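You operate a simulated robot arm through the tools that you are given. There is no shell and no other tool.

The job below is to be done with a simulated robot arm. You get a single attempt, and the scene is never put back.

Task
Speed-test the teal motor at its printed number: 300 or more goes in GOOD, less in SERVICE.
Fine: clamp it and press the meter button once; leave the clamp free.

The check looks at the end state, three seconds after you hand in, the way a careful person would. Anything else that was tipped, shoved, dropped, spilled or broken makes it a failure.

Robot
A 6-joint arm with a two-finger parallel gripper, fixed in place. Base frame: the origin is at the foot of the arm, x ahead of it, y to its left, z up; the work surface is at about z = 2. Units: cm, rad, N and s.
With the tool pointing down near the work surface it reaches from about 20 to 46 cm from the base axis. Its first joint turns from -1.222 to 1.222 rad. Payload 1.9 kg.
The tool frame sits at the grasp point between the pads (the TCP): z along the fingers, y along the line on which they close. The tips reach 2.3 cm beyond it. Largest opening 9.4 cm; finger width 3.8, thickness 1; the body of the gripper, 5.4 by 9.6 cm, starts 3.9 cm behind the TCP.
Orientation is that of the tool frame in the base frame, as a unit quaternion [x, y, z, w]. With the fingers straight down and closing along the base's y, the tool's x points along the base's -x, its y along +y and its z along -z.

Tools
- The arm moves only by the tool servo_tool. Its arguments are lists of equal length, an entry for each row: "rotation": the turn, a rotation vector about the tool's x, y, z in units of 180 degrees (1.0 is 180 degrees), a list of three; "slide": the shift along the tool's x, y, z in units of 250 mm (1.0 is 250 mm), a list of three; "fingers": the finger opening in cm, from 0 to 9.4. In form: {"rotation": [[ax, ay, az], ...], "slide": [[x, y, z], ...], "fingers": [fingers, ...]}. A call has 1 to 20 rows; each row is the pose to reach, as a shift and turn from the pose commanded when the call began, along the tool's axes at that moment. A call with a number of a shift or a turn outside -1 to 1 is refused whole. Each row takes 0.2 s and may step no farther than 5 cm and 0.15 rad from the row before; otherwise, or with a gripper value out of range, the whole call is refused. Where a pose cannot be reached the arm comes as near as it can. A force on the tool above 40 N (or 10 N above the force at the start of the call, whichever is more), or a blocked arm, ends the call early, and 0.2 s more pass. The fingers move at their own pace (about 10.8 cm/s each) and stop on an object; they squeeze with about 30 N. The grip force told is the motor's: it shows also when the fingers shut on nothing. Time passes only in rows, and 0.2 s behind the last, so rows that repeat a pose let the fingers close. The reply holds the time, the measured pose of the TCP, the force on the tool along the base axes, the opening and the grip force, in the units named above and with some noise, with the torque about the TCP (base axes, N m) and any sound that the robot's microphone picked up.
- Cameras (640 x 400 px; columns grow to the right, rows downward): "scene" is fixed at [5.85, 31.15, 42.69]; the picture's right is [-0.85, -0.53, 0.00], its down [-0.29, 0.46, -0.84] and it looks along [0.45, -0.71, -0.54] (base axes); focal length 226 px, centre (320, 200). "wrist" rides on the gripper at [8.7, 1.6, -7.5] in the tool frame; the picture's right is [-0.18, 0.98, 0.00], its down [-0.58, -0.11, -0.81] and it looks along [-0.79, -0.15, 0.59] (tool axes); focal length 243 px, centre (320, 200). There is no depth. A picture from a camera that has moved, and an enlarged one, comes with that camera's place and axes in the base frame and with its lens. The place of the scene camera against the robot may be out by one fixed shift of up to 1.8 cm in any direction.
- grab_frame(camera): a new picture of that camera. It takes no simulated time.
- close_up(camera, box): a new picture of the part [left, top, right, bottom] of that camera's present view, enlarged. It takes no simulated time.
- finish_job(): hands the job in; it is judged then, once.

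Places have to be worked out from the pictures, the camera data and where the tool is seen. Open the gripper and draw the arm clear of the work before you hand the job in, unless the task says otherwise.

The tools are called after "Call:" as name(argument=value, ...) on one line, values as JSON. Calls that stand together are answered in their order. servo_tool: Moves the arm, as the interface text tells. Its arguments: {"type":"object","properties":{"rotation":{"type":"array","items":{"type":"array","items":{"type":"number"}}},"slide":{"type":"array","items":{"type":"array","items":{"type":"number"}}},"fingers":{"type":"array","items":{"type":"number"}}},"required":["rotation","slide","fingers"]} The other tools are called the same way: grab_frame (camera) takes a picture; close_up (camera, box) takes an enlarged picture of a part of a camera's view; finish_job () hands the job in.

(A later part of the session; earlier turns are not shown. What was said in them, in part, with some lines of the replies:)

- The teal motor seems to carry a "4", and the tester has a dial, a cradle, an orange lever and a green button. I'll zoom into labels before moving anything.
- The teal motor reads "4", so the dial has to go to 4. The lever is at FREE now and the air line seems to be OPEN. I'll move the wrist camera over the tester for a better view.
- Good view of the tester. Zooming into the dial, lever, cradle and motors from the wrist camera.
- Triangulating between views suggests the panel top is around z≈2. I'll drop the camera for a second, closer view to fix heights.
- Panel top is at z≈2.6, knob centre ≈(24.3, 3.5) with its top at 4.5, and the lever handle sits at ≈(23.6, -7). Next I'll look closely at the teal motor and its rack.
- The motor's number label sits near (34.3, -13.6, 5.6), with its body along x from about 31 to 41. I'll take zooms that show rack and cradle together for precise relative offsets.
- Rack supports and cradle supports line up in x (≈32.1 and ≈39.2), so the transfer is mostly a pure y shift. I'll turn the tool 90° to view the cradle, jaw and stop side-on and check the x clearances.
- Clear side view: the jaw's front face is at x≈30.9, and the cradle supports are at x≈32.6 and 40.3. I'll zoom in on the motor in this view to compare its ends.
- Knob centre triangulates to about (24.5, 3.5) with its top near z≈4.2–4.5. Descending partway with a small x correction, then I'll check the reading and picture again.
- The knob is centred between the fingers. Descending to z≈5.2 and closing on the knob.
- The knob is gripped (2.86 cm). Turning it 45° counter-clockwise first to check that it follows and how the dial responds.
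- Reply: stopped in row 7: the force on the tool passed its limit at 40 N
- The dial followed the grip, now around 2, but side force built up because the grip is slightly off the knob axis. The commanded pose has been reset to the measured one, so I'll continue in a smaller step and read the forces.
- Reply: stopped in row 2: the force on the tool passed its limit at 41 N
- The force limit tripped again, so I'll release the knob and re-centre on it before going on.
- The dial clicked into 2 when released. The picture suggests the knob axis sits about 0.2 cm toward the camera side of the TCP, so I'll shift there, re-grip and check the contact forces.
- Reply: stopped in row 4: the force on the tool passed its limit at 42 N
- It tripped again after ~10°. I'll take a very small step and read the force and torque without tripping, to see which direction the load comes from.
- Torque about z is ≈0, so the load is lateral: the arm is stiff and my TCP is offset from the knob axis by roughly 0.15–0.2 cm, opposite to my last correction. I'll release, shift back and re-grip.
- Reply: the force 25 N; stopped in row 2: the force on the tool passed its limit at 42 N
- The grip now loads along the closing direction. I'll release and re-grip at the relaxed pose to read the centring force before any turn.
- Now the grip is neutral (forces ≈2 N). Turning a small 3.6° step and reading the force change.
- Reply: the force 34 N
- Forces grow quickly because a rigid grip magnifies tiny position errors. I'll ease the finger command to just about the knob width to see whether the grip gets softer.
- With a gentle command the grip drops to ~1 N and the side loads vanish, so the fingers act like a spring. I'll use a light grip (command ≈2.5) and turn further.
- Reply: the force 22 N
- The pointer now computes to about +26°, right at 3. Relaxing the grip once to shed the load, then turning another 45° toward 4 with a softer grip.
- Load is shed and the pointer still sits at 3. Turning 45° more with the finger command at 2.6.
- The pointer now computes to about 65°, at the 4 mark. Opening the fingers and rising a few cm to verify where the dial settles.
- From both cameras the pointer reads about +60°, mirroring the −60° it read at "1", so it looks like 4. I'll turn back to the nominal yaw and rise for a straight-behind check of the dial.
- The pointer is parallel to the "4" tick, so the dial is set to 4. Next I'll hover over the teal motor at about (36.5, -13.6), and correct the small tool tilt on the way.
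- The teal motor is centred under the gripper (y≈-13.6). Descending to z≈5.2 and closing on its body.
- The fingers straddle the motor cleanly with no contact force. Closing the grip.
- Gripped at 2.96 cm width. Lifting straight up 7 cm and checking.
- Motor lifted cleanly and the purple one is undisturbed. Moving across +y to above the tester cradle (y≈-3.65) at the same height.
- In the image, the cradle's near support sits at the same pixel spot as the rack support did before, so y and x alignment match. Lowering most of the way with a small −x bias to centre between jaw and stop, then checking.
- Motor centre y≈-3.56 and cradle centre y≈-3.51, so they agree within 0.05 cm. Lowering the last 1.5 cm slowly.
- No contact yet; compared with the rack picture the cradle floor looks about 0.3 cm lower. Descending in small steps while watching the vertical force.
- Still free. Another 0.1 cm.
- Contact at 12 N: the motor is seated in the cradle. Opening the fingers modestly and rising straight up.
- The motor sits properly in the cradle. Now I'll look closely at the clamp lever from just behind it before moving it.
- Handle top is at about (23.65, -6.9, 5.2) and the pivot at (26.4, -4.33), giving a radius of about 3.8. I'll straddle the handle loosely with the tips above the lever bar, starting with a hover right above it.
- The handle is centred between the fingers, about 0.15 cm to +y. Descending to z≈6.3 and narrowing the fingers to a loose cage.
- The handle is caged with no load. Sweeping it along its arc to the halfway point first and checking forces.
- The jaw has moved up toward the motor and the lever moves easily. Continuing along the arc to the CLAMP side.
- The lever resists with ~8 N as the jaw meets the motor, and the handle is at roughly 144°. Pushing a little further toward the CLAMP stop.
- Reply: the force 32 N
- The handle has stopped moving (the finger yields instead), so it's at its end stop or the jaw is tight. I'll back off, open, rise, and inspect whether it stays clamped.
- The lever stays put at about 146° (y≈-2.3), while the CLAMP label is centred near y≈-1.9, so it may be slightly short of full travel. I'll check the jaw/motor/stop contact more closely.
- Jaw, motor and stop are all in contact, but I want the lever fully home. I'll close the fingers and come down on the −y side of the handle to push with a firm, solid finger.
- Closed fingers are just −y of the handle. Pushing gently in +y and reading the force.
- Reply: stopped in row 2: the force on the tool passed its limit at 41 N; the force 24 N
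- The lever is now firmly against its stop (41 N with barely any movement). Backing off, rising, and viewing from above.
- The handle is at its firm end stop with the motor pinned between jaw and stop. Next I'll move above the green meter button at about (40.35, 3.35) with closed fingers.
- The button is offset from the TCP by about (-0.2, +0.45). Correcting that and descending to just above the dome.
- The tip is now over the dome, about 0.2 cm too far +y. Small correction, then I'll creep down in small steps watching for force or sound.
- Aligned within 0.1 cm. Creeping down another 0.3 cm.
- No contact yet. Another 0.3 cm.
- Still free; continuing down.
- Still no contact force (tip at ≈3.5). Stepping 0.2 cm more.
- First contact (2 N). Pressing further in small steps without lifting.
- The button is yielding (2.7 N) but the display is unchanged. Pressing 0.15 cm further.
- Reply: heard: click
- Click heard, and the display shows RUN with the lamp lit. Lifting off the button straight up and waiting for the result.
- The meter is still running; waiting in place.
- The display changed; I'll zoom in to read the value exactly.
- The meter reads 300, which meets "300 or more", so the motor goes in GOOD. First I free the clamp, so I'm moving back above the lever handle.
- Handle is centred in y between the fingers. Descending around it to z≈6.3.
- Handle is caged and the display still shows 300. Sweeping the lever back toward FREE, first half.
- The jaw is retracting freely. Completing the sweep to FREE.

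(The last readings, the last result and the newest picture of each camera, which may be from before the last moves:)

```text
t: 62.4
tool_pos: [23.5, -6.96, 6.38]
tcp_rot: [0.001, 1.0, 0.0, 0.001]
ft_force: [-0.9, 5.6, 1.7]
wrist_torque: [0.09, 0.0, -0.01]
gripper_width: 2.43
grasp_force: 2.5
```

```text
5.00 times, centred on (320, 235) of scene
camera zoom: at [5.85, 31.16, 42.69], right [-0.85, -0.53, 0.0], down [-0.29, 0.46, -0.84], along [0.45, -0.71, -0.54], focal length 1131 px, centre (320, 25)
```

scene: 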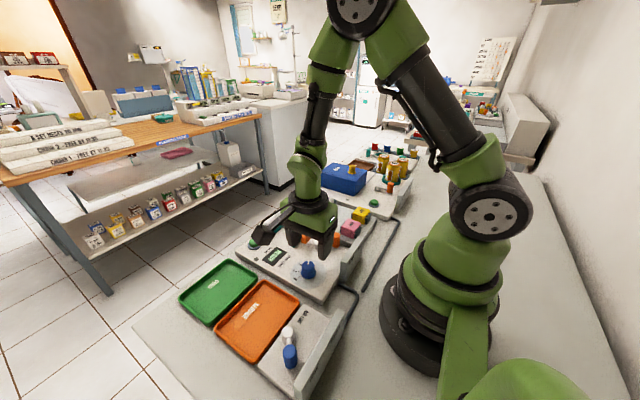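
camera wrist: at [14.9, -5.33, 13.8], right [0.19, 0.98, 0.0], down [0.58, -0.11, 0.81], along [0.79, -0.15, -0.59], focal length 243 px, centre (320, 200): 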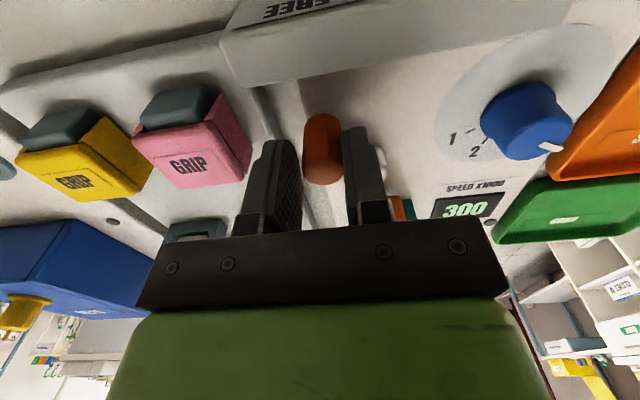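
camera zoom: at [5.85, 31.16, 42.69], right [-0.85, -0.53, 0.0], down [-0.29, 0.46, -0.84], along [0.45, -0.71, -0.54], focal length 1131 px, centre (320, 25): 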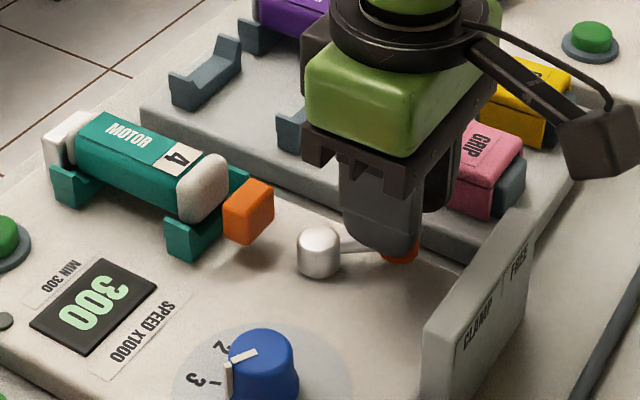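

Force builds at the FREE stop and the jaw is clear of the motor. Backing off slightly, opening, and rising.

Call:
servo_tool(rotation=[[0, 0, 0], [0, 0, 0], [0, 0, 0], [0, 0, 0], [0, 0, 0]], slide=[[0, 0.008, 0], [0, 0.008, 0], [0, 0.008, -0.08], [0, 0.008, -0.2], [0, 0.008, -0.36]], fingers=[3.4, 3.4, 3.4, 3.4, 3.4])

Call:
close_up(camera="wrist", box=[200, 0, 480, 200])

Call:
close_up(camera="scene", box=[250, 195, 370, 275])

```text
t: 63.6
tool_pos: [23.75, -6.61, 15.55]
tcp_rot: [-0.001, 1.0, 0.0, 0.0]
ft_force: [-0.5, -0.7, 0.0]
wrist_torque: [0.01, 0.02, -0.01]
gripper_width: 3.4
grasp_force: 0.0
```

```text
2.00 times, centred on (340, 100) of wrist
camera zoom: at [15.08, -5.04, 22.94], right [0.18, 0.98, 0.0], down [0.58, -0.11, 0.81], along [0.79, -0.15, -0.59], focal length 485 px, centre (280, 400)
```

zoom: 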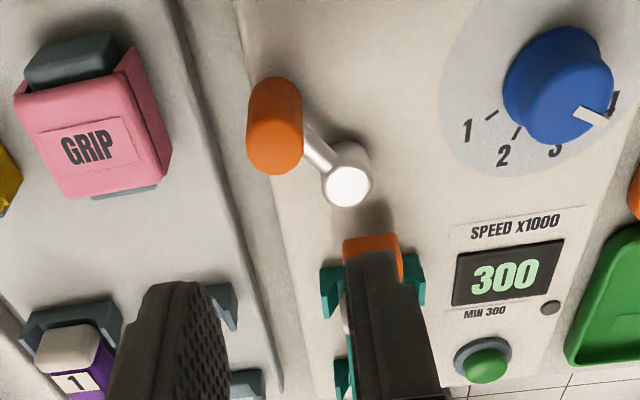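

```text
5.00 times, centred on (310, 235) of scene
camera zoom: at [5.85, 31.15, 42.69], right [-0.85, -0.53, 0.0], down [-0.29, 0.46, -0.84], along [0.45, -0.71, -0.54], focal length 1131 px, centre (370, 25)
```

zoom: 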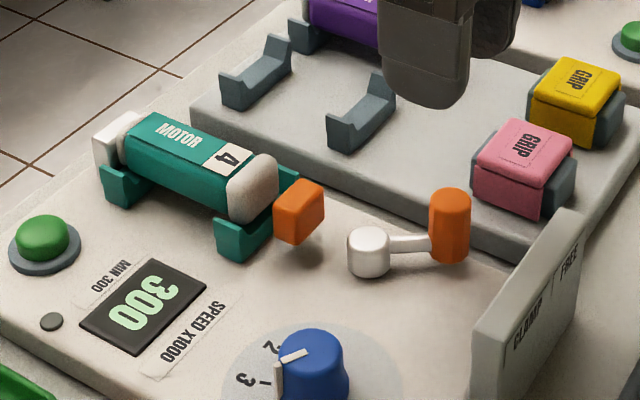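

Lever is at FREE and the upright display view confirms 300. Moving back over the motor in the cradle to pick it up.

Call:
servo_tool(rotation=[[0, 0, 0], [0, 0, 0], [0, 0, 0], [0, 0, 0], [0, 0, 0]], slide=[[-0.13, 0.032, 0], [-0.26, 0.064, 0], [-0.39, 0.096, 0], [-0.514, 0.128, 0.06], [-0.514, 0.128, 0.13]], fingers=[4.6, 4.6, 4.6, 4.6, 4.6])

Call:
grab_frame(camera="wrist")

Call:
close_up(camera="wrist", box=[230, 0, 410, 160])

Call:
close_up(camera="scene", box=[250, 185, 350, 265])

```text
t: 64.8
tool_pos: [36.55, -3.49, 12.32]
tcp_rot: [0.001, 1.0, 0.0, 0.001]
ft_force: [-0.3, 0.2, 0.6]
wrist_torque: [-0.02, 0.01, -0.03]
gripper_width: 4.63
grasp_force: 0.2
```

```text
taken
camera wrist: at [27.93, -1.91, 19.69], right [0.19, 0.98, 0.0], down [0.58, -0.11, 0.81], along [0.79, -0.15, -0.59], focal length 243 px, centre (320, 200)
```

wrist: 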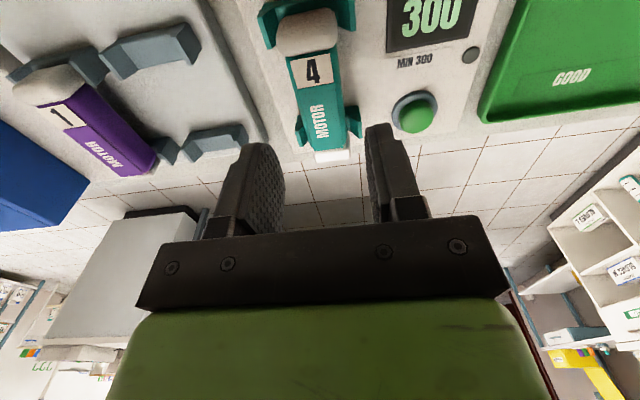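

```text
2.50 times, centred on (320, 80) of wrist
camera zoom: at [27.93, -1.91, 19.69], right [0.19, 0.98, 0.0], down [0.58, -0.11, 0.81], along [0.79, -0.15, -0.59], focal length 606 px, centre (320, 500)
```

zoom: 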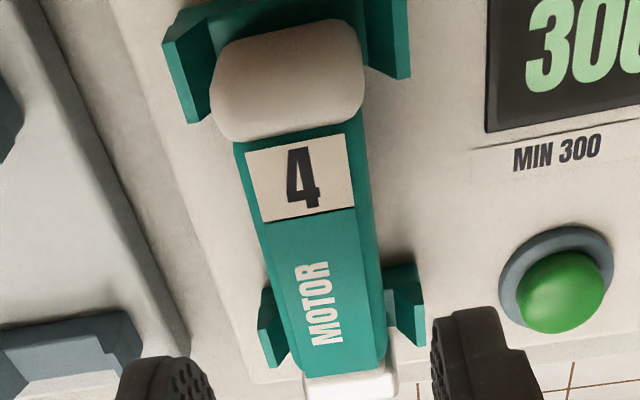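

```text
5.00 times, centred on (300, 225) of scene
camera zoom: at [5.85, 31.16, 42.69], right [-0.85, -0.53, 0.0], down [-0.29, 0.46, -0.84], along [0.45, -0.71, -0.54], focal length 1131 px, centre (420, 75)
```

zoom: 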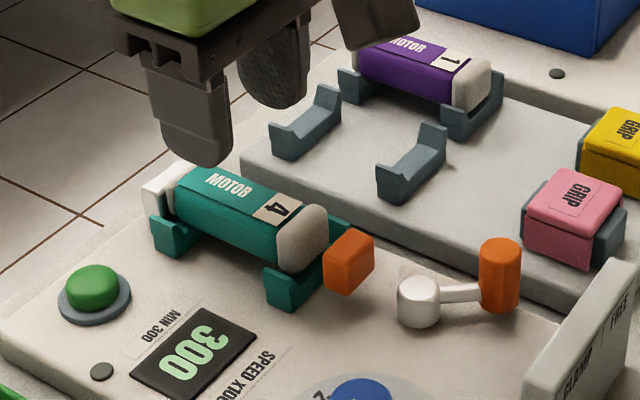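

Motor is about 0.15 cm to −y of the TCP. Shifting, then descending to z≈5.1 with the fingers straddling the body.

Call:
servo_tool(rotation=[[0, 0, 0], [0, 0, 0], [0, 0, 0], [0, 0, 0], [0, 0, 0]], slide=[[0, -0.006, 0.1], [0, -0.006, 0.18], [0, -0.006, 0.24], [0, -0.006, 0.282], [0, -0.006, 0.282]], fingers=[4.8, 4.8, 4.8, 4.8, 4.8])

Call:
close_up(camera="wrist", box=[220, 20, 420, 220])

Call:
close_up(camera="scene", box=[250, 185, 350, 265])

```text
t: 66.0
tool_pos: [36.33, -3.6, 5.33]
tcp_rot: [0.001, 1.0, 0.0, 0.0]
ft_force: [0.0, 0.8, 0.2]
wrist_torque: [0.0, -0.05, 0.03]
gripper_width: 4.79
grasp_force: 0.0
```

```text
2.00 times, centred on (320, 120) of wrist
camera zoom: at [27.77, -1.89, 12.58], right [0.19, 0.98, 0.0], down [0.58, -0.11, 0.81], along [0.79, -0.15, -0.59], focal length 485 px, centre (320, 360)
```

zoom: 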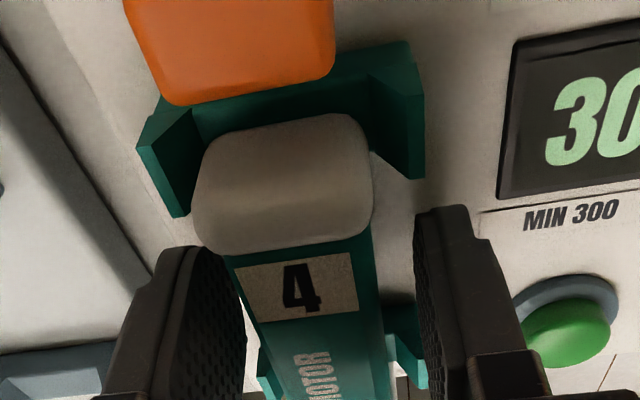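

```text
5.00 times, centred on (300, 225) of scene
camera zoom: at [5.85, 31.15, 42.69], right [-0.85, -0.53, 0.0], down [-0.29, 0.46, -0.84], along [0.45, -0.71, -0.54], focal length 1131 px, centre (420, 75)
```

zoom: 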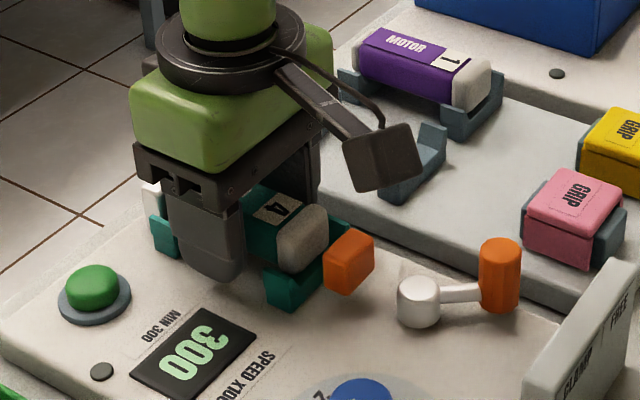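

Fingers straddle the motor body with no contact. Closing, then lifting straight up.

Call:
servo_tool(rotation=[[0, 0, 0], [0, 0, 0], [0, 0, 0], [0, 0, 0]], slide=[[0, 0, 0], [0, 0, 0], [0, 0, 0], [0, 0, 0]], fingers=[3.5, 2.2, 2.2, 2.2])

Call:
servo_tool(rotation=[[0, 0, 0], [0, 0, 0], [0, 0, 0], [0, 0, 0], [0, 0, 0]], slide=[[0, 0, -0.03], [0, 0, -0.1], [0, 0, -0.18], [0, 0, -0.26], [0, 0, -0.34]], fingers=[2.2, 2.2, 2.2, 2.2, 2.2])

Call:
grab_frame(camera="wrist")

Call:
close_up(camera="scene", box=[220, 150, 350, 265])

```text
t: 67.0
tool_pos: [36.35, -3.52, 5.29]
tcp_rot: [0.001, 1.0, 0.0, 0.001]
ft_force: [-0.6, 1.5, -0.8]
wrist_torque: [0.04, 0.01, 0.03]
gripper_width: 2.95
grasp_force: 30.1
```

```text
t: 68.2
tool_pos: [36.37, -3.93, 13.62]
tcp_rot: [0.001, 1.0, -0.001, 0.0]
ft_force: [0.5, -0.2, -1.5]
wrist_torque: [0.0, 0.0, 0.02]
gripper_width: 2.94
grasp_force: 29.9
```

```text
taken
camera wrist: at [27.76, -2.22, 21.1], right [0.19, 0.98, 0.0], down [0.58, -0.11, 0.81], along [0.79, -0.15, -0.59], focal length 243 px, centre (320, 200)
```

wrist: 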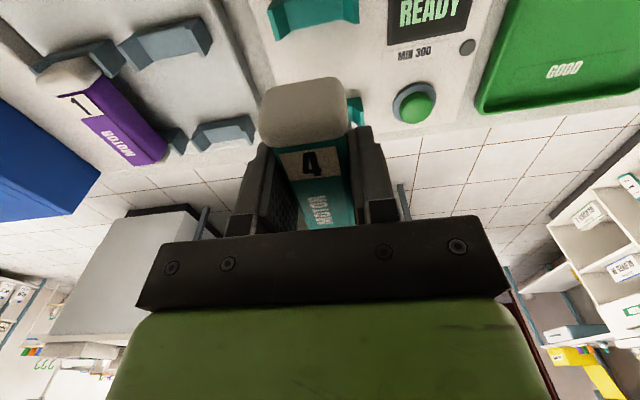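

```text
3.48 times, centred on (285, 208) of scene
camera zoom: at [5.85, 31.15, 42.69], right [-0.85, -0.53, 0.0], down [-0.29, 0.46, -0.84], along [0.45, -0.71, -0.54], focal length 786 px, centre (442, 174)
```

zoom: 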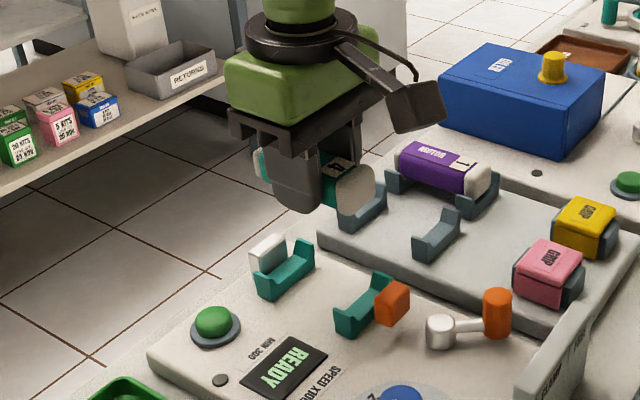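

Motor is in hand and the meter is back at READY. Carrying it across to above the GOOD tray, at about (36.4, 15.2).

Call:
servo_tool(rotation=[[0, 0, 0], [0, 0, 0], [0, 0, 0], [0, 0, 0], [0, 0, 0], [0, 0, 0]], slide=[[0, 0.12, 0], [0, 0.25, 0], [0, 0.38, 0], [0, 0.51, 0], [0, 0.64, 0], [0, 0.75, 0]], fingers=[2.2, 2.2, 2.2, 2.2, 2.2, 2.2])

Call:
grab_frame(camera="wrist")

Call:
grab_frame(camera="scene")

Call:
close_up(camera="wrist", box=[160, 0, 480, 200])

```text
t: 69.6
tool_pos: [36.55, 15.24, 13.75]
tcp_rot: [0.001, 1.0, -0.001, 0.001]
ft_force: [-0.2, 0.1, -1.2]
wrist_torque: [0.02, 0.01, 0.0]
gripper_width: 2.94
grasp_force: 29.8
```

```text
taken
camera wrist: at [27.89, 16.88, 21.02], right [0.19, 0.98, 0.0], down [0.58, -0.11, 0.81], along [0.79, -0.15, -0.59], focal length 243 px, centre (320, 200)
```

wrist: 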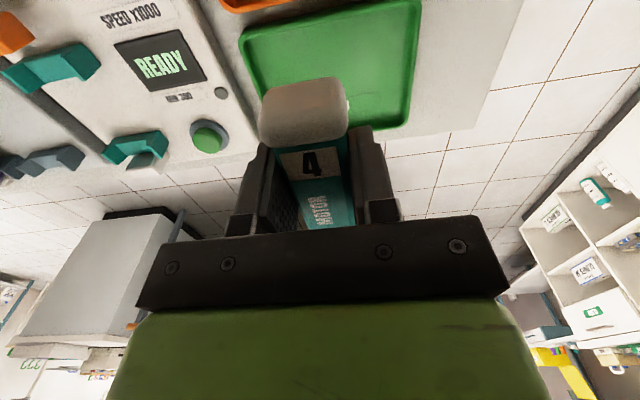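

```text
taken
```

scene: 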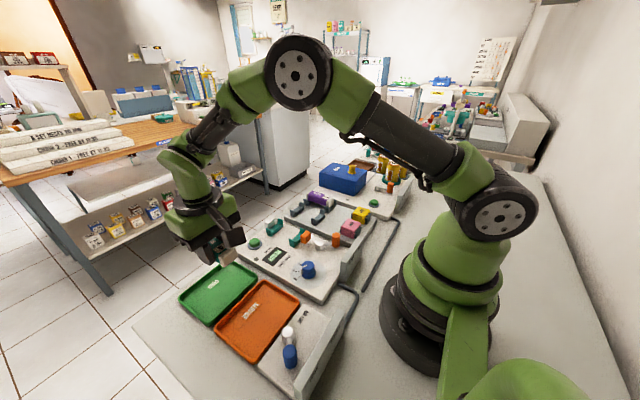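

```text
2.00 times, centred on (320, 100) of wrist
camera zoom: at [27.89, 16.88, 21.02], right [0.19, 0.98, 0.0], down [0.58, -0.11, 0.81], along [0.79, -0.15, -0.59], focal length 485 px, centre (320, 400)
```

zoom: 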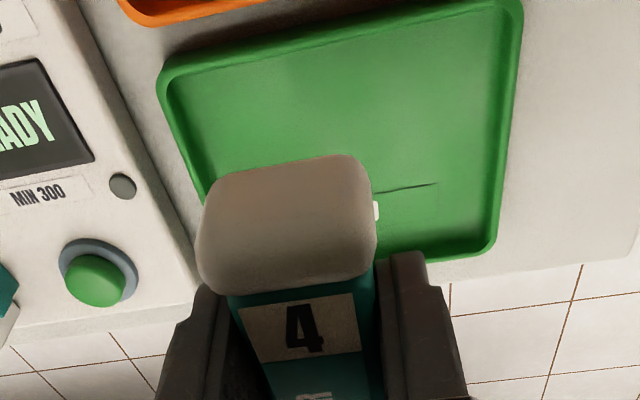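

The GOOD tray turns out to be long in y (≈10.2–21.9) but only ≈9 cm in x, so the motor should lie along y. I'll rotate the gripper 90° while shifting over the tray centre, staying high.

Call:
servo_tool(rotation=[[0, 0, -0.045], [0, 0, -0.09], [0, 0, -0.135], [0, 0, -0.18], [0, 0, -0.225], [0, 0, -0.27], [0, 0, -0.315], [0, 0, -0.36], [0, 0, -0.405], [0, 0, -0.45], [0, 0, -0.5]], slide=[[-0.004, 0.001, 0], [-0.008, 0.002, 0], [-0.012, 0.003, 0], [-0.016, 0.004, 0], [-0.02, 0.005, 0], [-0.024, 0.006, 0], [-0.028, 0.007, 0], [-0.032, 0.008, 0], [-0.036, 0.0088, 0], [-0.04, 0.0088, 0], [-0.044, 0.0088, 0]], fingers=[2.2, 2.2, 2.2, 2.2, 2.2, 2.2, 2.2, 2.2, 2.2, 2.2, 2.2])

Call:
grab_frame(camera="wrist")

Call:
grab_frame(camera="scene")

Call:
close_up(camera="wrist", box=[160, 0, 480, 200])

```text
refused: row 11 steps farther than a row can; nothing moved
```

```text
taken
camera wrist: at [27.89, 16.88, 21.02], right [0.19, 0.98, 0.0], down [0.58, -0.11, 0.81], along [0.79, -0.15, -0.59], focal length 243 px, centre (320, 200)
```

wrist: 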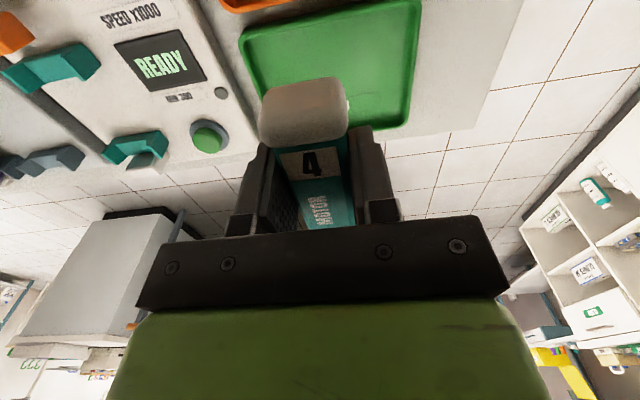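

```text
taken
```

scene: 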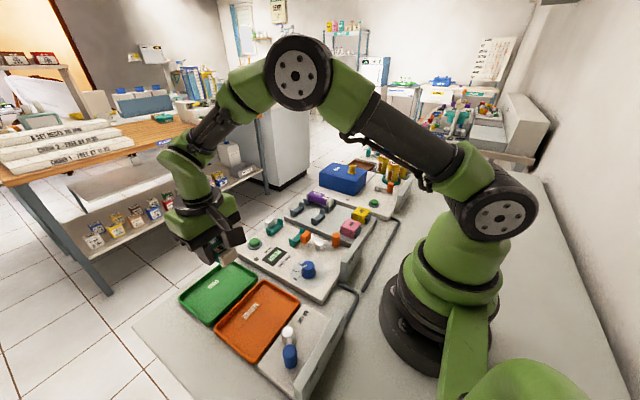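

```text
2.00 times, centred on (320, 100) of wrist
camera zoom: at [27.89, 16.88, 21.02], right [0.19, 0.98, 0.0], down [0.58, -0.11, 0.81], along [0.79, -0.15, -0.59], focal length 485 px, centre (320, 400)
```

zoom: 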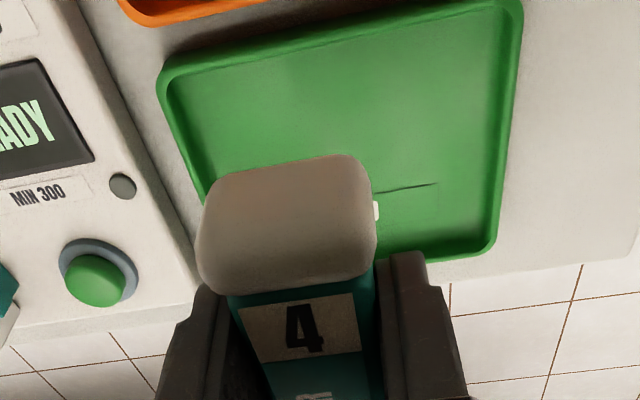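

The last row's turn step was slightly over the limit, so nothing moved. Resending with 12 smaller steps.

Call:
servo_tool(rotation=[[0, 0, -0.042], [0, 0, -0.084], [0, 0, -0.126], [0, 0, -0.168], [0, 0, -0.21], [0, 0, -0.252], [0, 0, -0.294], [0, 0, -0.336], [0, 0, -0.378], [0, 0, -0.42], [0, 0, -0.46], [0, 0, -0.5]], slide=[[-0.004, 0.001, 0], [-0.008, 0.002, 0], [-0.012, 0.003, 0], [-0.016, 0.004, 0], [-0.02, 0.005, 0], [-0.024, 0.006, 0], [-0.028, 0.007, 0], [-0.032, 0.008, 0], [-0.036, 0.0088, 0], [-0.04, 0.0088, 0], [-0.044, 0.0088, 0], [-0.044, 0.0088, 0]], fingers=[2.2, 2.2, 2.2, 2.2, 2.2, 2.2, 2.2, 2.2, 2.2, 2.2, 2.2, 2.2])

Call:
grab_frame(camera="wrist")

Call:
grab_frame(camera="scene")

Call:
close_up(camera="wrist", box=[160, 0, 480, 200])

```text
t: 72.2
tool_pos: [37.58, 15.26, 13.64]
tcp_rot: [0.708, -0.706, 0.001, 0.0]
ft_force: [0.1, 0.8, -0.7]
wrist_torque: [-0.04, 0.0, 0.0]
gripper_width: 2.96
grasp_force: 30.3
```

```text
taken
camera wrist: at [36.01, 6.63, 21.02], right [-0.98, 0.18, 0.0], down [0.11, 0.58, 0.81], along [0.15, 0.79, -0.59], focal length 243 px, centre (320, 200)
```

wrist: 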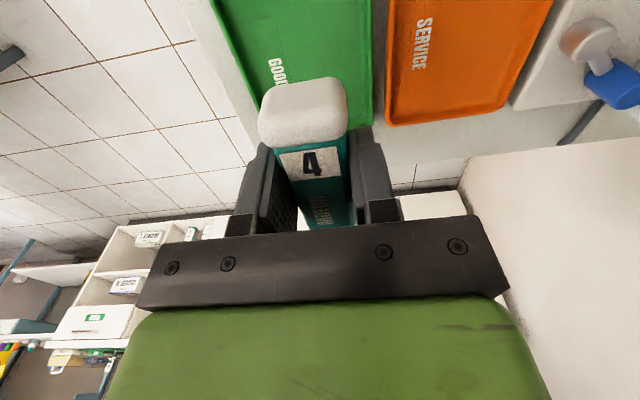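

```text
taken
```

scene: 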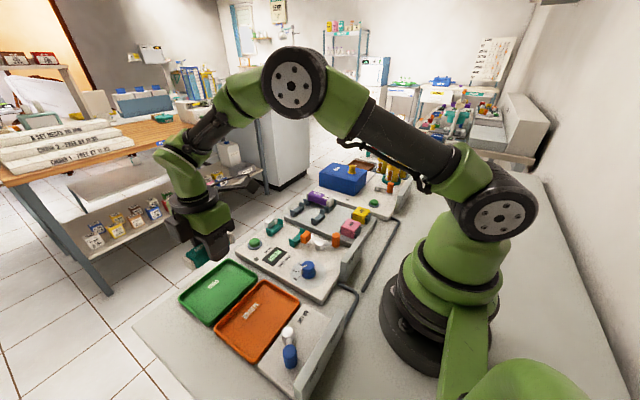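

```text
2.00 times, centred on (320, 100) of wrist
camera zoom: at [36.01, 6.63, 21.02], right [-0.98, 0.18, 0.0], down [0.11, 0.58, 0.81], along [0.15, 0.79, -0.59], focal length 485 px, centre (320, 400)
```

zoom: 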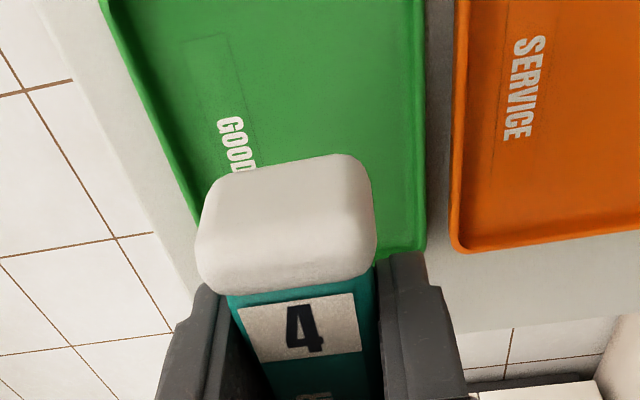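

The motor is now along y. The tray in this view spans x≈33.8–43.2, so I'll shift +0.9 in x and −0.2 in y, lower partway, and re-check against the rim.

Call:
servo_tool(rotation=[[0, 0, 0], [0, 0, 0], [0, 0, 0]], slide=[[0.004, -0.018, 0.06], [0.008, -0.036, 0.12], [0.008, -0.036, 0.184]], fingers=[2.2, 2.2, 2.2])

Call:
grab_frame(camera="wrist")

Call:
close_up(camera="scene", box=[160, 200, 300, 340])

```text
t: 73.0
tool_pos: [38.56, 14.98, 9.05]
tcp_rot: [-0.706, 0.708, -0.001, 0.001]
ft_force: [0.5, 0.2, -1.9]
wrist_torque: [0.02, 0.01, 0.04]
gripper_width: 2.97
grasp_force: 30.0
```

```text
taken
camera wrist: at [36.93, 6.34, 16.37], right [-0.98, 0.19, 0.0], down [0.11, 0.58, 0.81], along [0.15, 0.79, -0.59], focal length 243 px, centre (320, 200)
```

wrist: 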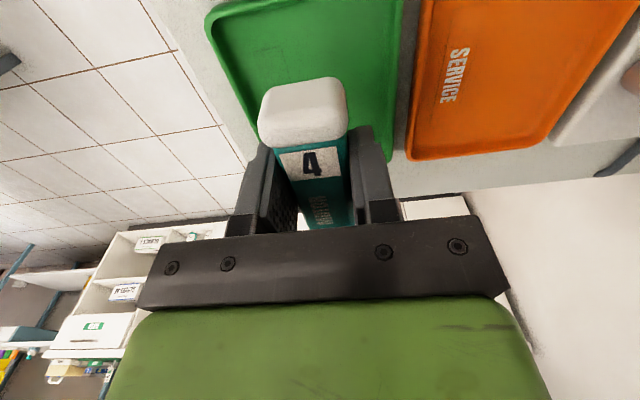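

```text
2.86 times, centred on (230, 270) of scene
camera zoom: at [5.85, 31.15, 42.69], right [-0.85, -0.53, 0.0], down [-0.29, 0.46, -0.84], along [0.45, -0.71, -0.54], focal length 646 px, centre (577, 0)
```

zoom: 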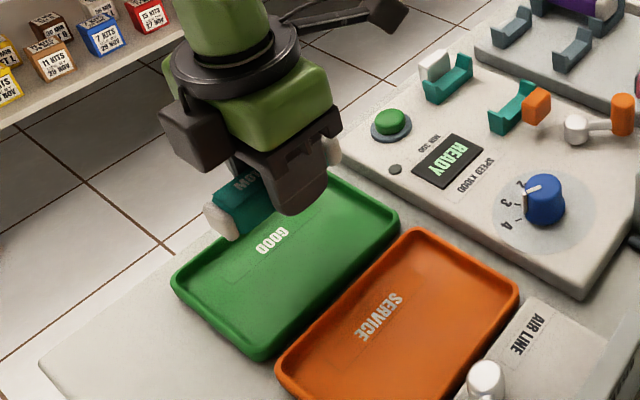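

Now the near corner of the tray is visible. Zooming in for the tray bounds.

Call:
close_up(camera="wrist", box=[180, 0, 440, 190])

```text
2.11 times, centred on (310, 95) of wrist
camera zoom: at [36.93, 6.34, 16.37], right [-0.98, 0.19, 0.0], down [0.11, 0.58, 0.81], along [0.15, 0.79, -0.59], focal length 511 px, centre (341, 421)
```

zoom: 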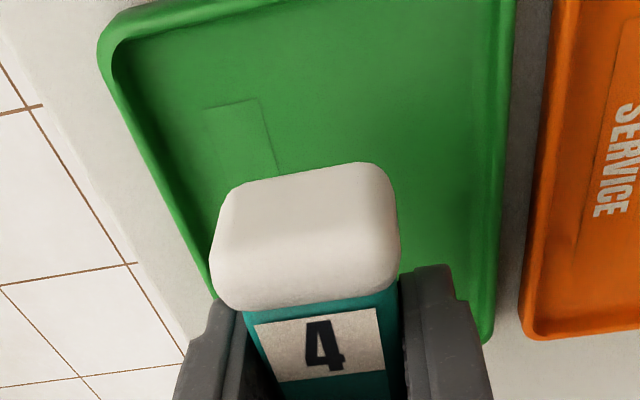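

Tray bounds: x≈33.9–43.3, y≈9.2–21.2, centre ≈(38.6, 15.2). The motor spans y≈11.1–20, so I'll shift −0.3 in y and lower to just above the floor.

Call:
servo_tool(rotation=[[0, 0, 0], [0, 0, 0], [0, 0, 0], [0, 0, 0]], slide=[[0.012, 0, 0.03], [0.012, 0, 0.07], [0.012, 0, 0.1], [0.012, 0, 0.12]], fingers=[2.2, 2.2, 2.2, 2.2])

Call:
close_up(camera="wrist", box=[160, 0, 460, 200])

Call:
close_up(camera="scene", box=[160, 220, 290, 340])

```text
t: 74.0
tool_pos: [38.6, 14.73, 5.99]
tcp_rot: [-0.707, 0.707, 0.0, 0.0]
ft_force: [0.8, 0.7, -1.4]
wrist_torque: [0.01, -0.03, 0.0]
gripper_width: 2.95
grasp_force: 30.2
```

```text
2.00 times, centred on (310, 100) of wrist
camera zoom: at [37.02, 6.1, 13.39], right [-0.98, 0.19, 0.0], down [0.11, 0.58, 0.81], along [0.15, 0.79, -0.59], focal length 485 px, centre (340, 400)
```

zoom: 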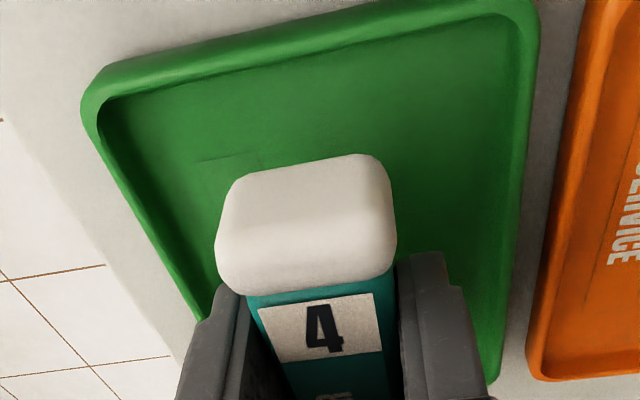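

```text
3.33 times, centred on (225, 280) of scene
camera zoom: at [5.85, 31.15, 42.69], right [-0.85, -0.53, 0.0], down [-0.29, 0.46, -0.84], along [0.45, -0.71, -0.54], focal length 754 px, centre (637, -67)
```

zoom: 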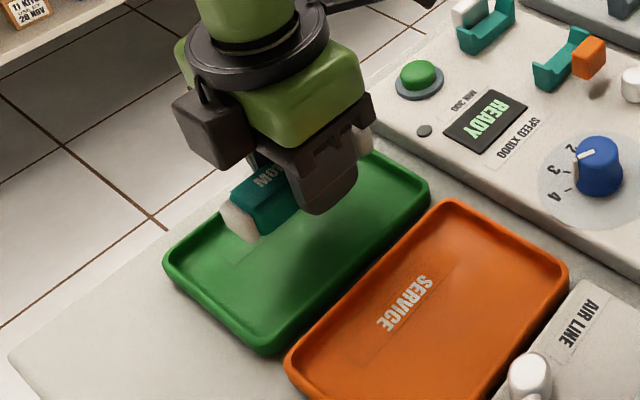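

The motor is well inside the tray rim. Lowering in small steps until contact.

Call:
servo_tool(rotation=[[0, 0, 0], [0, 0, 0], [0, 0, 0]], slide=[[0, 0, 0.008], [0, 0, 0.016], [0, 0, 0.024]], fingers=[2.2, 2.2, 2.2])

Call:
servo_tool(rotation=[[0, 0, 0], [0, 0, 0]], slide=[[0, 0, 0.006], [0, 0, 0.01]], fingers=[2.2, 2.2])

```text
t: 74.8
tool_pos: [38.53, 14.82, 5.5]
tcp_rot: [-0.706, 0.708, -0.001, 0.001]
ft_force: [-0.7, -0.6, -0.9]
wrist_torque: [0.0, -0.02, 0.01]
gripper_width: 2.93
grasp_force: 30.1
```

```text
t: 75.4
tool_pos: [38.66, 14.92, 5.16]
tcp_rot: [-0.706, 0.708, 0.0, 0.001]
ft_force: [-0.1, -0.3, -1.2]
wrist_torque: [-0.01, -0.02, 0.02]
gripper_width: 2.95
grasp_force: 30.6
```

No contact yet at z≈5.15. Continuing in 0.2 cm steps.

Call:
servo_tool(rotation=[[0, 0, 0], [0, 0, 0]], slide=[[0, 0, 0.004], [0, 0, 0.008]], fingers=[2.2, 2.2])

Call:
servo_tool(rotation=[[0, 0, 0], [0, 0, 0]], slide=[[0, 0, 0.004], [0, 0, 0.008]], fingers=[2.2, 2.2])

Call:
close_up(camera="scene", box=[170, 230, 270, 330])

```text
t: 76.0
tool_pos: [38.59, 14.7, 4.88]
tcp_rot: [-0.706, 0.708, 0.0, 0.0]
ft_force: [-0.2, 0.6, -1.6]
wrist_torque: [0.02, -0.02, 0.02]
gripper_width: 2.95
grasp_force: 29.8
```

```text
t: 76.6
tool_pos: [38.59, 14.85, 4.82]
tcp_rot: [0.707, -0.707, 0.001, -0.001]
ft_force: [-0.8, 0.1, -1.3]
wrist_torque: [0.0, 0.02, 0.04]
gripper_width: 2.94
grasp_force: 29.8
```

```text
4.00 times, centred on (220, 280) of scene
camera zoom: at [5.85, 31.15, 42.69], right [-0.85, -0.53, 0.0], down [-0.29, 0.46, -0.84], along [0.45, -0.71, -0.54], focal length 904 px, centre (720, -120)
```

zoom: 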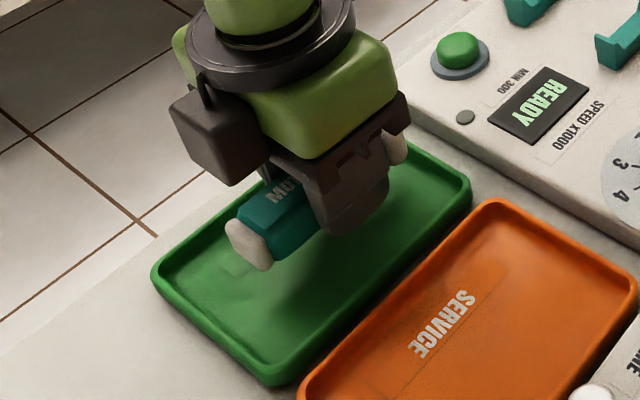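

Still floating above the tray floor, which is lower than I assumed. Continuing down in small steps.

Call:
servo_tool(rotation=[[0, 0, 0], [0, 0, 0], [0, 0, 0]], slide=[[0, 0, 0.006], [0, 0, 0.012], [0, 0, 0.016]], fingers=[2.2, 2.2, 2.2])

Call:
servo_tool(rotation=[[0, 0, 0], [0, 0, 0]], slide=[[0, 0, 0.006], [0, 0, 0.01]], fingers=[2.2, 2.2])

Call:
close_up(camera="scene", box=[170, 230, 270, 330])

Call:
close_up(camera="wrist", box=[160, 0, 460, 200])

```text
t: 77.4
tool_pos: [38.54, 14.91, 4.39]
tcp_rot: [-0.706, 0.708, -0.001, 0.0]
ft_force: [0.6, -0.7, -0.8]
wrist_torque: [0.01, -0.01, 0.0]
gripper_width: 2.95
grasp_force: 29.8
```

```text
t: 78.0
tool_pos: [38.51, 14.91, 4.07]
tcp_rot: [-0.707, 0.708, 0.0, 0.0]
ft_force: [0.2, -0.3, -1.5]
wrist_torque: [-0.03, 0.0, 0.0]
gripper_width: 2.97
grasp_force: 30.6
```

```text
4.00 times, centred on (220, 280) of scene
camera zoom: at [5.85, 31.15, 42.69], right [-0.85, -0.53, 0.0], down [-0.29, 0.46, -0.84], along [0.45, -0.71, -0.54], focal length 904 px, centre (720, -120)
```

zoom: 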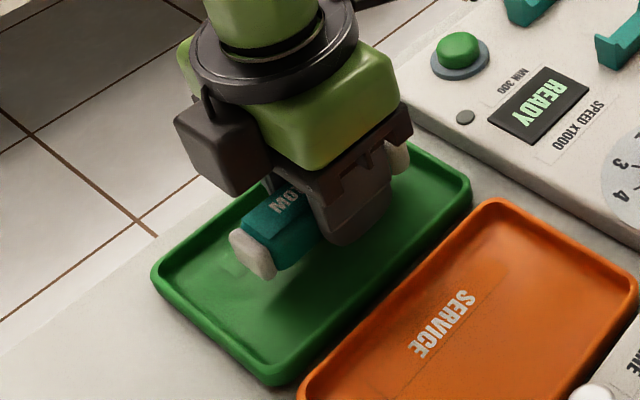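

```text
2.00 times, centred on (310, 100) of wrist
camera zoom: at [36.93, 6.26, 11.46], right [-0.98, 0.19, 0.0], down [0.11, 0.58, 0.81], along [0.15, 0.79, -0.59], focal length 485 px, centre (340, 400)
```

zoom: 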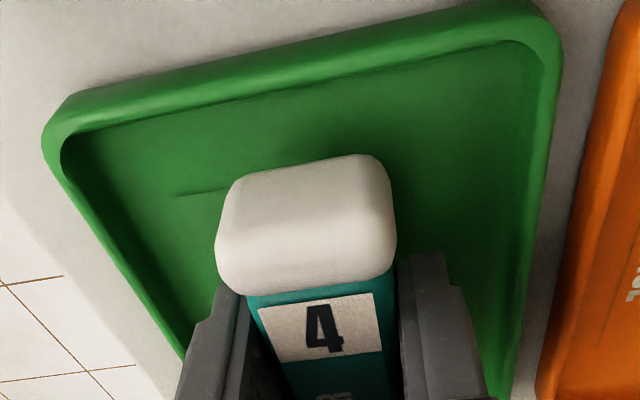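

Getting close; shadow is converging. Continuing down.

Call:
servo_tool(rotation=[[0, 0, 0], [0, 0, 0], [0, 0, 0]], slide=[[0, 0, 0.005], [0, 0, 0.01], [0, 0, 0.014]], fingers=[2.2, 2.2, 2.2])

Call:
servo_tool(rotation=[[0, 0, 0], [0, 0, 0]], slide=[[0, 0, 0.004], [0, 0, 0.008]], fingers=[2.2, 2.2])

Call:
close_up(camera="scene", box=[170, 230, 270, 330])

```text
t: 78.8
tool_pos: [38.51, 14.74, 3.68]
tcp_rot: [-0.707, 0.708, -0.001, 0.001]
ft_force: [-0.5, 0.7, -0.9]
wrist_torque: [-0.03, 0.04, 0.01]
gripper_width: 2.94
grasp_force: 29.9
```

```text
t: 79.4
tool_pos: [38.49, 14.93, 3.6]
tcp_rot: [0.707, -0.707, 0.001, -0.001]
ft_force: [0.4, 0.4, -0.8]
wrist_torque: [-0.02, 0.02, 0.0]
gripper_width: 2.95
grasp_force: 30.1
```

```text
4.00 times, centred on (220, 280) of scene
camera zoom: at [5.85, 31.15, 42.69], right [-0.85, -0.53, 0.0], down [-0.29, 0.46, -0.84], along [0.45, -0.71, -0.54], focal length 904 px, centre (720, -120)
```

zoom: 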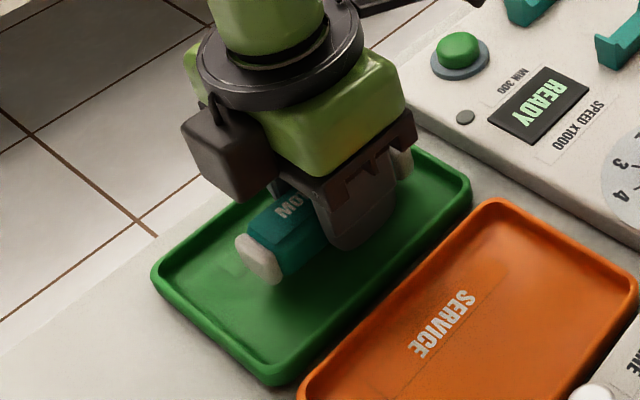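

Still no contact force. Continuing carefully.

Call:
servo_tool(rotation=[[0, 0, 0], [0, 0, 0]], slide=[[0, 0, 0.004], [0, 0, 0.008]], fingers=[2.2, 2.2])

Call:
servo_tool(rotation=[[0, 0, 0], [0, 0, 0]], slide=[[0, 0, 0.004], [0, 0, 0.008]], fingers=[2.2, 2.2])

Call:
close_up(camera="scene", box=[170, 230, 270, 330])

Call:
close_up(camera="wrist", box=[160, 0, 460, 200])

```text
t: 80.0
tool_pos: [38.54, 14.87, 3.32]
tcp_rot: [-0.706, 0.708, -0.001, 0.0]
ft_force: [0.3, 0.2, 0.1]
wrist_torque: [0.01, 0.01, -0.01]
gripper_width: 2.95
grasp_force: 30.6
```

```text
t: 80.6
tool_pos: [38.4, 14.9, 3.36]
tcp_rot: [-0.707, 0.708, -0.001, 0.001]
ft_force: [0.3, -0.6, -0.8]
wrist_torque: [0.01, -0.02, -0.02]
gripper_width: 2.96
grasp_force: 29.8
```

```text
4.00 times, centred on (220, 280) of scene
camera zoom: at [5.85, 31.15, 42.69], right [-0.85, -0.53, 0.0], down [-0.29, 0.46, -0.84], along [0.45, -0.71, -0.54], focal length 904 px, centre (720, -120)
```

zoom: 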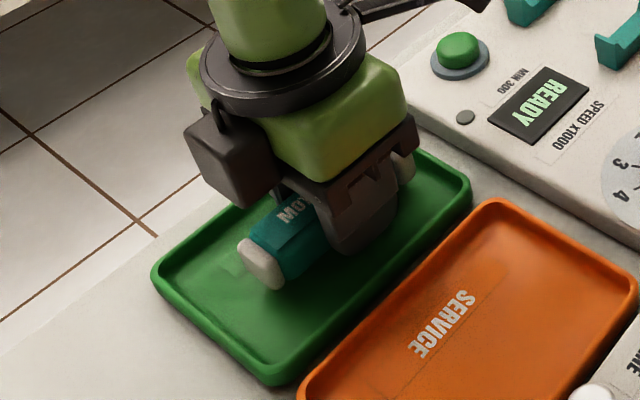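

```text
2.00 times, centred on (310, 100) of wrist
camera zoom: at [36.81, 6.14, 10.63], right [-0.98, 0.19, 0.0], down [0.11, 0.58, 0.81], along [0.15, 0.79, -0.59], focal length 485 px, centre (340, 400)
```

zoom: 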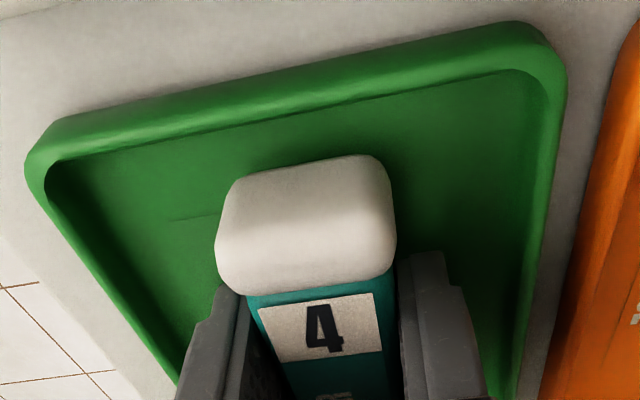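

Near the floor but no contact yet. Continuing in 0.15–0.2 cm steps.

Call:
servo_tool(rotation=[[0, 0, 0], [0, 0, 0]], slide=[[0, 0, 0.003], [0, 0, 0.006]], fingers=[2.2, 2.2])

Call:
servo_tool(rotation=[[0, 0, 0], [0, 0, 0]], slide=[[0, 0, 0.003], [0, 0, 0.006]], fingers=[2.2, 2.2])

Call:
close_up(camera="scene", box=[170, 230, 270, 330])

```text
t: 81.2
tool_pos: [38.6, 14.81, 3.06]
tcp_rot: [-0.707, 0.708, 0.0, 0.001]
ft_force: [-0.7, -1.4, 0.2]
wrist_torque: [0.01, -0.01, 0.02]
gripper_width: 2.95
grasp_force: 30.1
```

```text
t: 81.8
tool_pos: [38.42, 14.68, 2.82]
tcp_rot: [-0.707, 0.708, 0.0, 0.0]
ft_force: [-0.3, 0.2, -1.7]
wrist_torque: [0.0, 0.0, 0.02]
gripper_width: 2.96
grasp_force: 29.7
```

```text
4.00 times, centred on (220, 280) of scene
camera zoom: at [5.85, 31.15, 42.69], right [-0.85, -0.53, 0.0], down [-0.29, 0.46, -0.84], along [0.45, -0.71, -0.54], focal length 904 px, centre (720, -120)
```

zoom: 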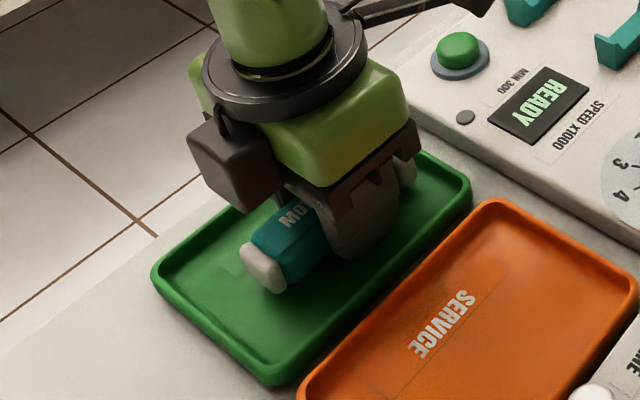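

Still no contact. Stepping further with the force guard.

Call:
servo_tool(rotation=[[0, 0, 0], [0, 0, 0]], slide=[[0, 0, 0.003], [0, 0, 0.006]], fingers=[2.2, 2.2])

Call:
servo_tool(rotation=[[0, 0, 0], [0, 0, 0]], slide=[[0, 0, 0.003], [0, 0, 0.006]], fingers=[2.2, 2.2])

Call:
close_up(camera="scene", box=[180, 240, 250, 310])

```text
t: 82.4
tool_pos: [38.45, 14.77, 2.8]
tcp_rot: [-0.707, 0.707, 0.0, 0.001]
ft_force: [1.0, -0.5, -1.0]
wrist_torque: [0.01, 0.01, 0.01]
gripper_width: 2.96
grasp_force: 29.8
```

```text
t: 83.0
tool_pos: [38.59, 14.8, 2.78]
tcp_rot: [-0.706, 0.709, 0.0, 0.0]
ft_force: [-1.4, -0.7, 2.1]
wrist_torque: [-0.06, 0.12, -0.04]
gripper_width: 2.94
grasp_force: 30.1
stopped in row 2: the force on the tool passed its limit at 44 N (the readings are from after the stop); the commanded pose is now the measured one
```

```text
5.71 times, centred on (215, 275) of scene
camera zoom: at [5.85, 31.16, 42.69], right [-0.85, -0.53, 0.0], down [-0.29, 0.46, -0.84], along [0.45, -0.71, -0.54], focal length 1292 px, centre (920, -229)
```

zoom: 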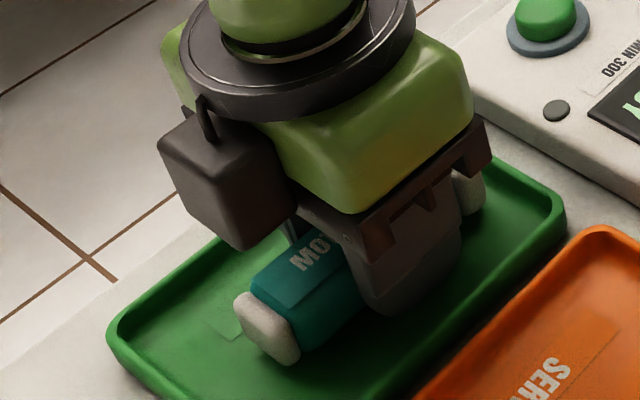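

Contact with the tray floor. Opening the fingers gently to release, then rising straight up.

Call:
servo_tool(rotation=[[0, 0, 0], [0, 0, 0], [0, 0, 0]], slide=[[0, 0, 0], [0, 0, 0], [0, 0, 0]], fingers=[3.4, 4.4, 4.4])

Call:
servo_tool(rotation=[[0, 0, 0], [0, 0, 0], [0, 0, 0], [0, 0, 0], [0, 0, 0]], slide=[[0, 0, -0.03], [0, 0, -0.12], [0, 0, -0.24], [0, 0, -0.38], [0, 0, -0.54]], fingers=[4.4, 4.4, 4.4, 4.4, 4.4])

Call:
grab_frame(camera="wrist")

Call:
close_up(camera="scene", box=[160, 200, 300, 340])

```text
t: 83.8
tool_pos: [38.46, 14.81, 2.61]
tcp_rot: [-0.706, 0.709, 0.0, 0.001]
ft_force: [0.7, -0.2, 3.4]
wrist_torque: [-0.04, 0.08, 0.03]
gripper_width: 4.37
grasp_force: 0.1
```

```text
t: 85.0
tool_pos: [38.71, 14.79, 16.34]
tcp_rot: [-0.706, 0.708, 0.0, 0.0]
ft_force: [-0.5, 0.8, -0.2]
wrist_torque: [-0.03, -0.03, 0.02]
gripper_width: 4.38
grasp_force: 0.0
```

```text
taken
camera wrist: at [37.13, 6.14, 23.73], right [-0.98, 0.19, 0.0], down [0.11, 0.58, 0.81], along [0.15, 0.79, -0.59], focal length 243 px, centre (320, 200)
```

wrist: 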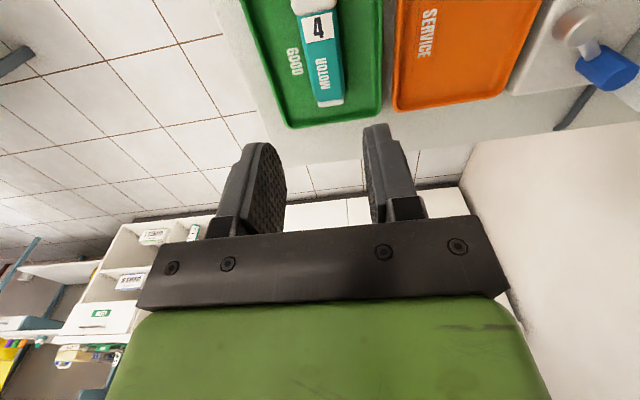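

```text
2.86 times, centred on (230, 270) of scene
camera zoom: at [5.85, 31.15, 42.69], right [-0.85, -0.53, 0.0], down [-0.29, 0.46, -0.84], along [0.45, -0.71, -0.54], focal length 646 px, centre (577, 0)
```

zoom: 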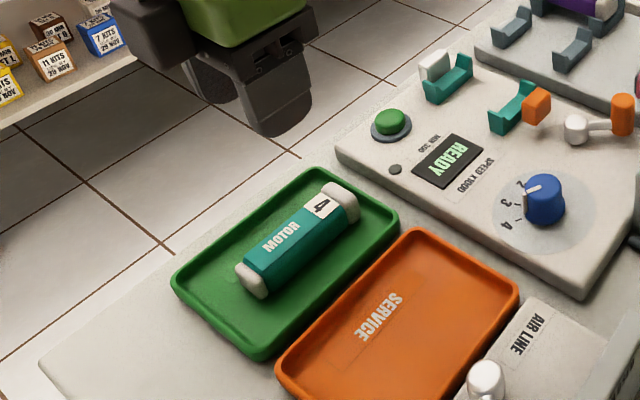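

The motor lies flat inside the GOOD tray, the clamp lever is at FREE and the meter reads READY. Raising the arm well clear for a final check.

Call:
servo_tool(rotation=[[0, 0, 0.042], [0, 0, 0.084], [0, 0, 0.126], [0, 0, 0.168], [0, 0, 0.21], [0, 0, 0.252], [0, 0, 0.294], [0, 0, 0.336], [0, 0, 0.378], [0, 0, 0.42], [0, 0, 0.46], [0, 0, 0.5]], slide=[[0, 0.02, -0.06], [0.02, 0.04, -0.12], [0.05, 0.06, -0.18], [0.08, 0.08, -0.24], [0.12, 0.1, -0.3], [0.16, 0.12, -0.36], [0.2, 0.15, -0.42], [0.24, 0.18, -0.48], [0.28, 0.2, -0.5], [0.32, 0.22, -0.5], [0.36, 0.24, -0.5], [0.4, 0.26, -0.5]], fingers=[6, 8, 9, 9, 9, 9, 9, 9, 9, 9, 9, 9])

Call:
grab_frame(camera="scene")

Call:
grab_frame(camera="wrist")

Call:
close_up(camera="scene", box=[230, 190, 380, 300])

Call:
close_up(camera="scene", box=[160, 240, 340, 390])

```text
t: 87.6
tool_pos: [32.05, 5.0, 28.62]
tcp_rot: [0.003, 1.0, -0.001, -0.001]
ft_force: [0.4, 0.5, -1.0]
wrist_torque: [0.0, 0.01, -0.01]
gripper_width: 9.0
grasp_force: 0.1
```

```text
taken
```

scene: 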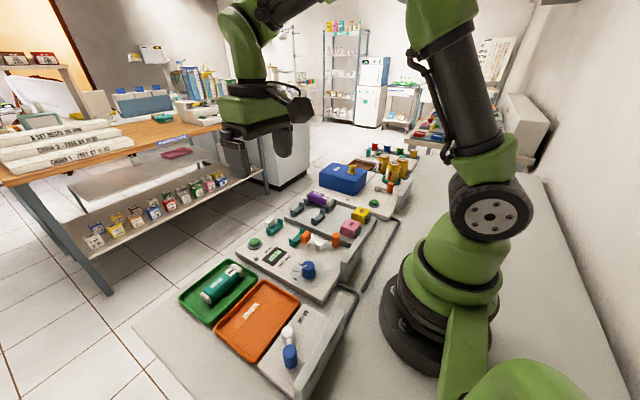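

```text
taken
camera wrist: at [23.45, 6.55, 36.03], right [0.19, 0.98, 0.0], down [0.58, -0.11, 0.81], along [0.79, -0.15, -0.59], focal length 243 px, centre (320, 200)
```

wrist: 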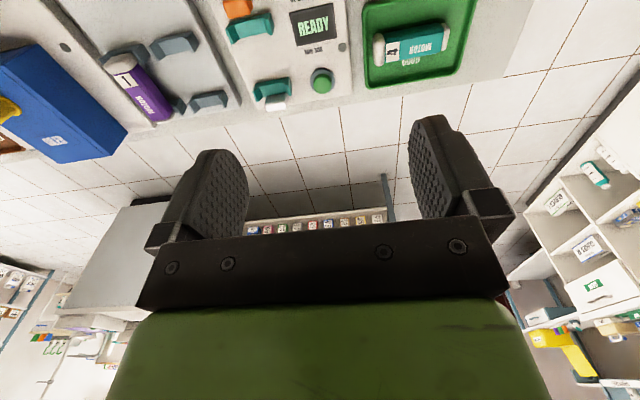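

```text
3.64 times, centred on (305, 245) of scene
camera zoom: at [5.85, 31.15, 42.69], right [-0.85, -0.53, 0.0], down [-0.29, 0.46, -0.84], along [0.45, -0.71, -0.54], focal length 822 px, centre (374, 36)
```

zoom: 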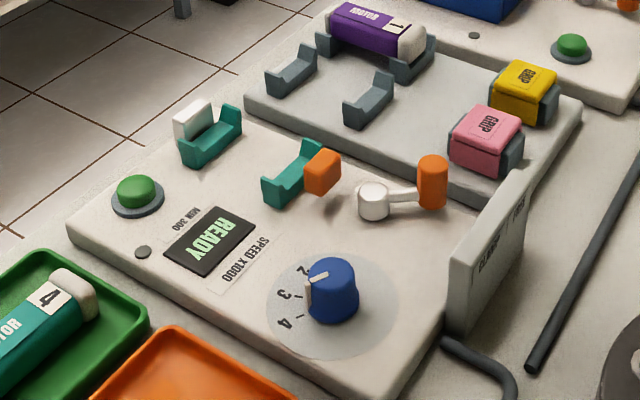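

```text
2.67 times, centred on (250, 315) of scene
camera zoom: at [5.85, 31.15, 42.69], right [-0.85, -0.53, 0.0], down [-0.29, 0.46, -0.84], along [0.45, -0.71, -0.54], focal length 603 px, centre (507, -107)
```

zoom: 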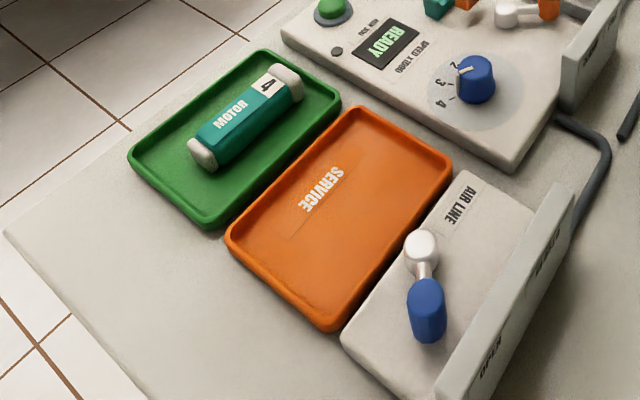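

Final check: the teal motor lies in GOOD, and the lever sits exactly where it did at the start (FREE). The dial is at 4, the purple motor and everything else are untouched, and the arm is clear with the gripper open. Handing in.

Call:
finish_job()

```text
The job is handed in.
```

The teal motor is in the GOOD tray. I set the dial to its printed 4, clamped it and pressed the meter button once; the meter read exactly 300, which meets the 300 minimum.

The clamp lever is back at FREE and the arm is raised clear with the gripper open. The final pictures show nothing else moved.

The dial is still at 4, since you didn't ask for it to be reset. Turning it took several tries, because the arm hit its 40 N force limit a few times before I loosened the grip. The limit also tripped once at the lever's end stop and once as the motor touched the tray floor. I saw no damage from any of these.
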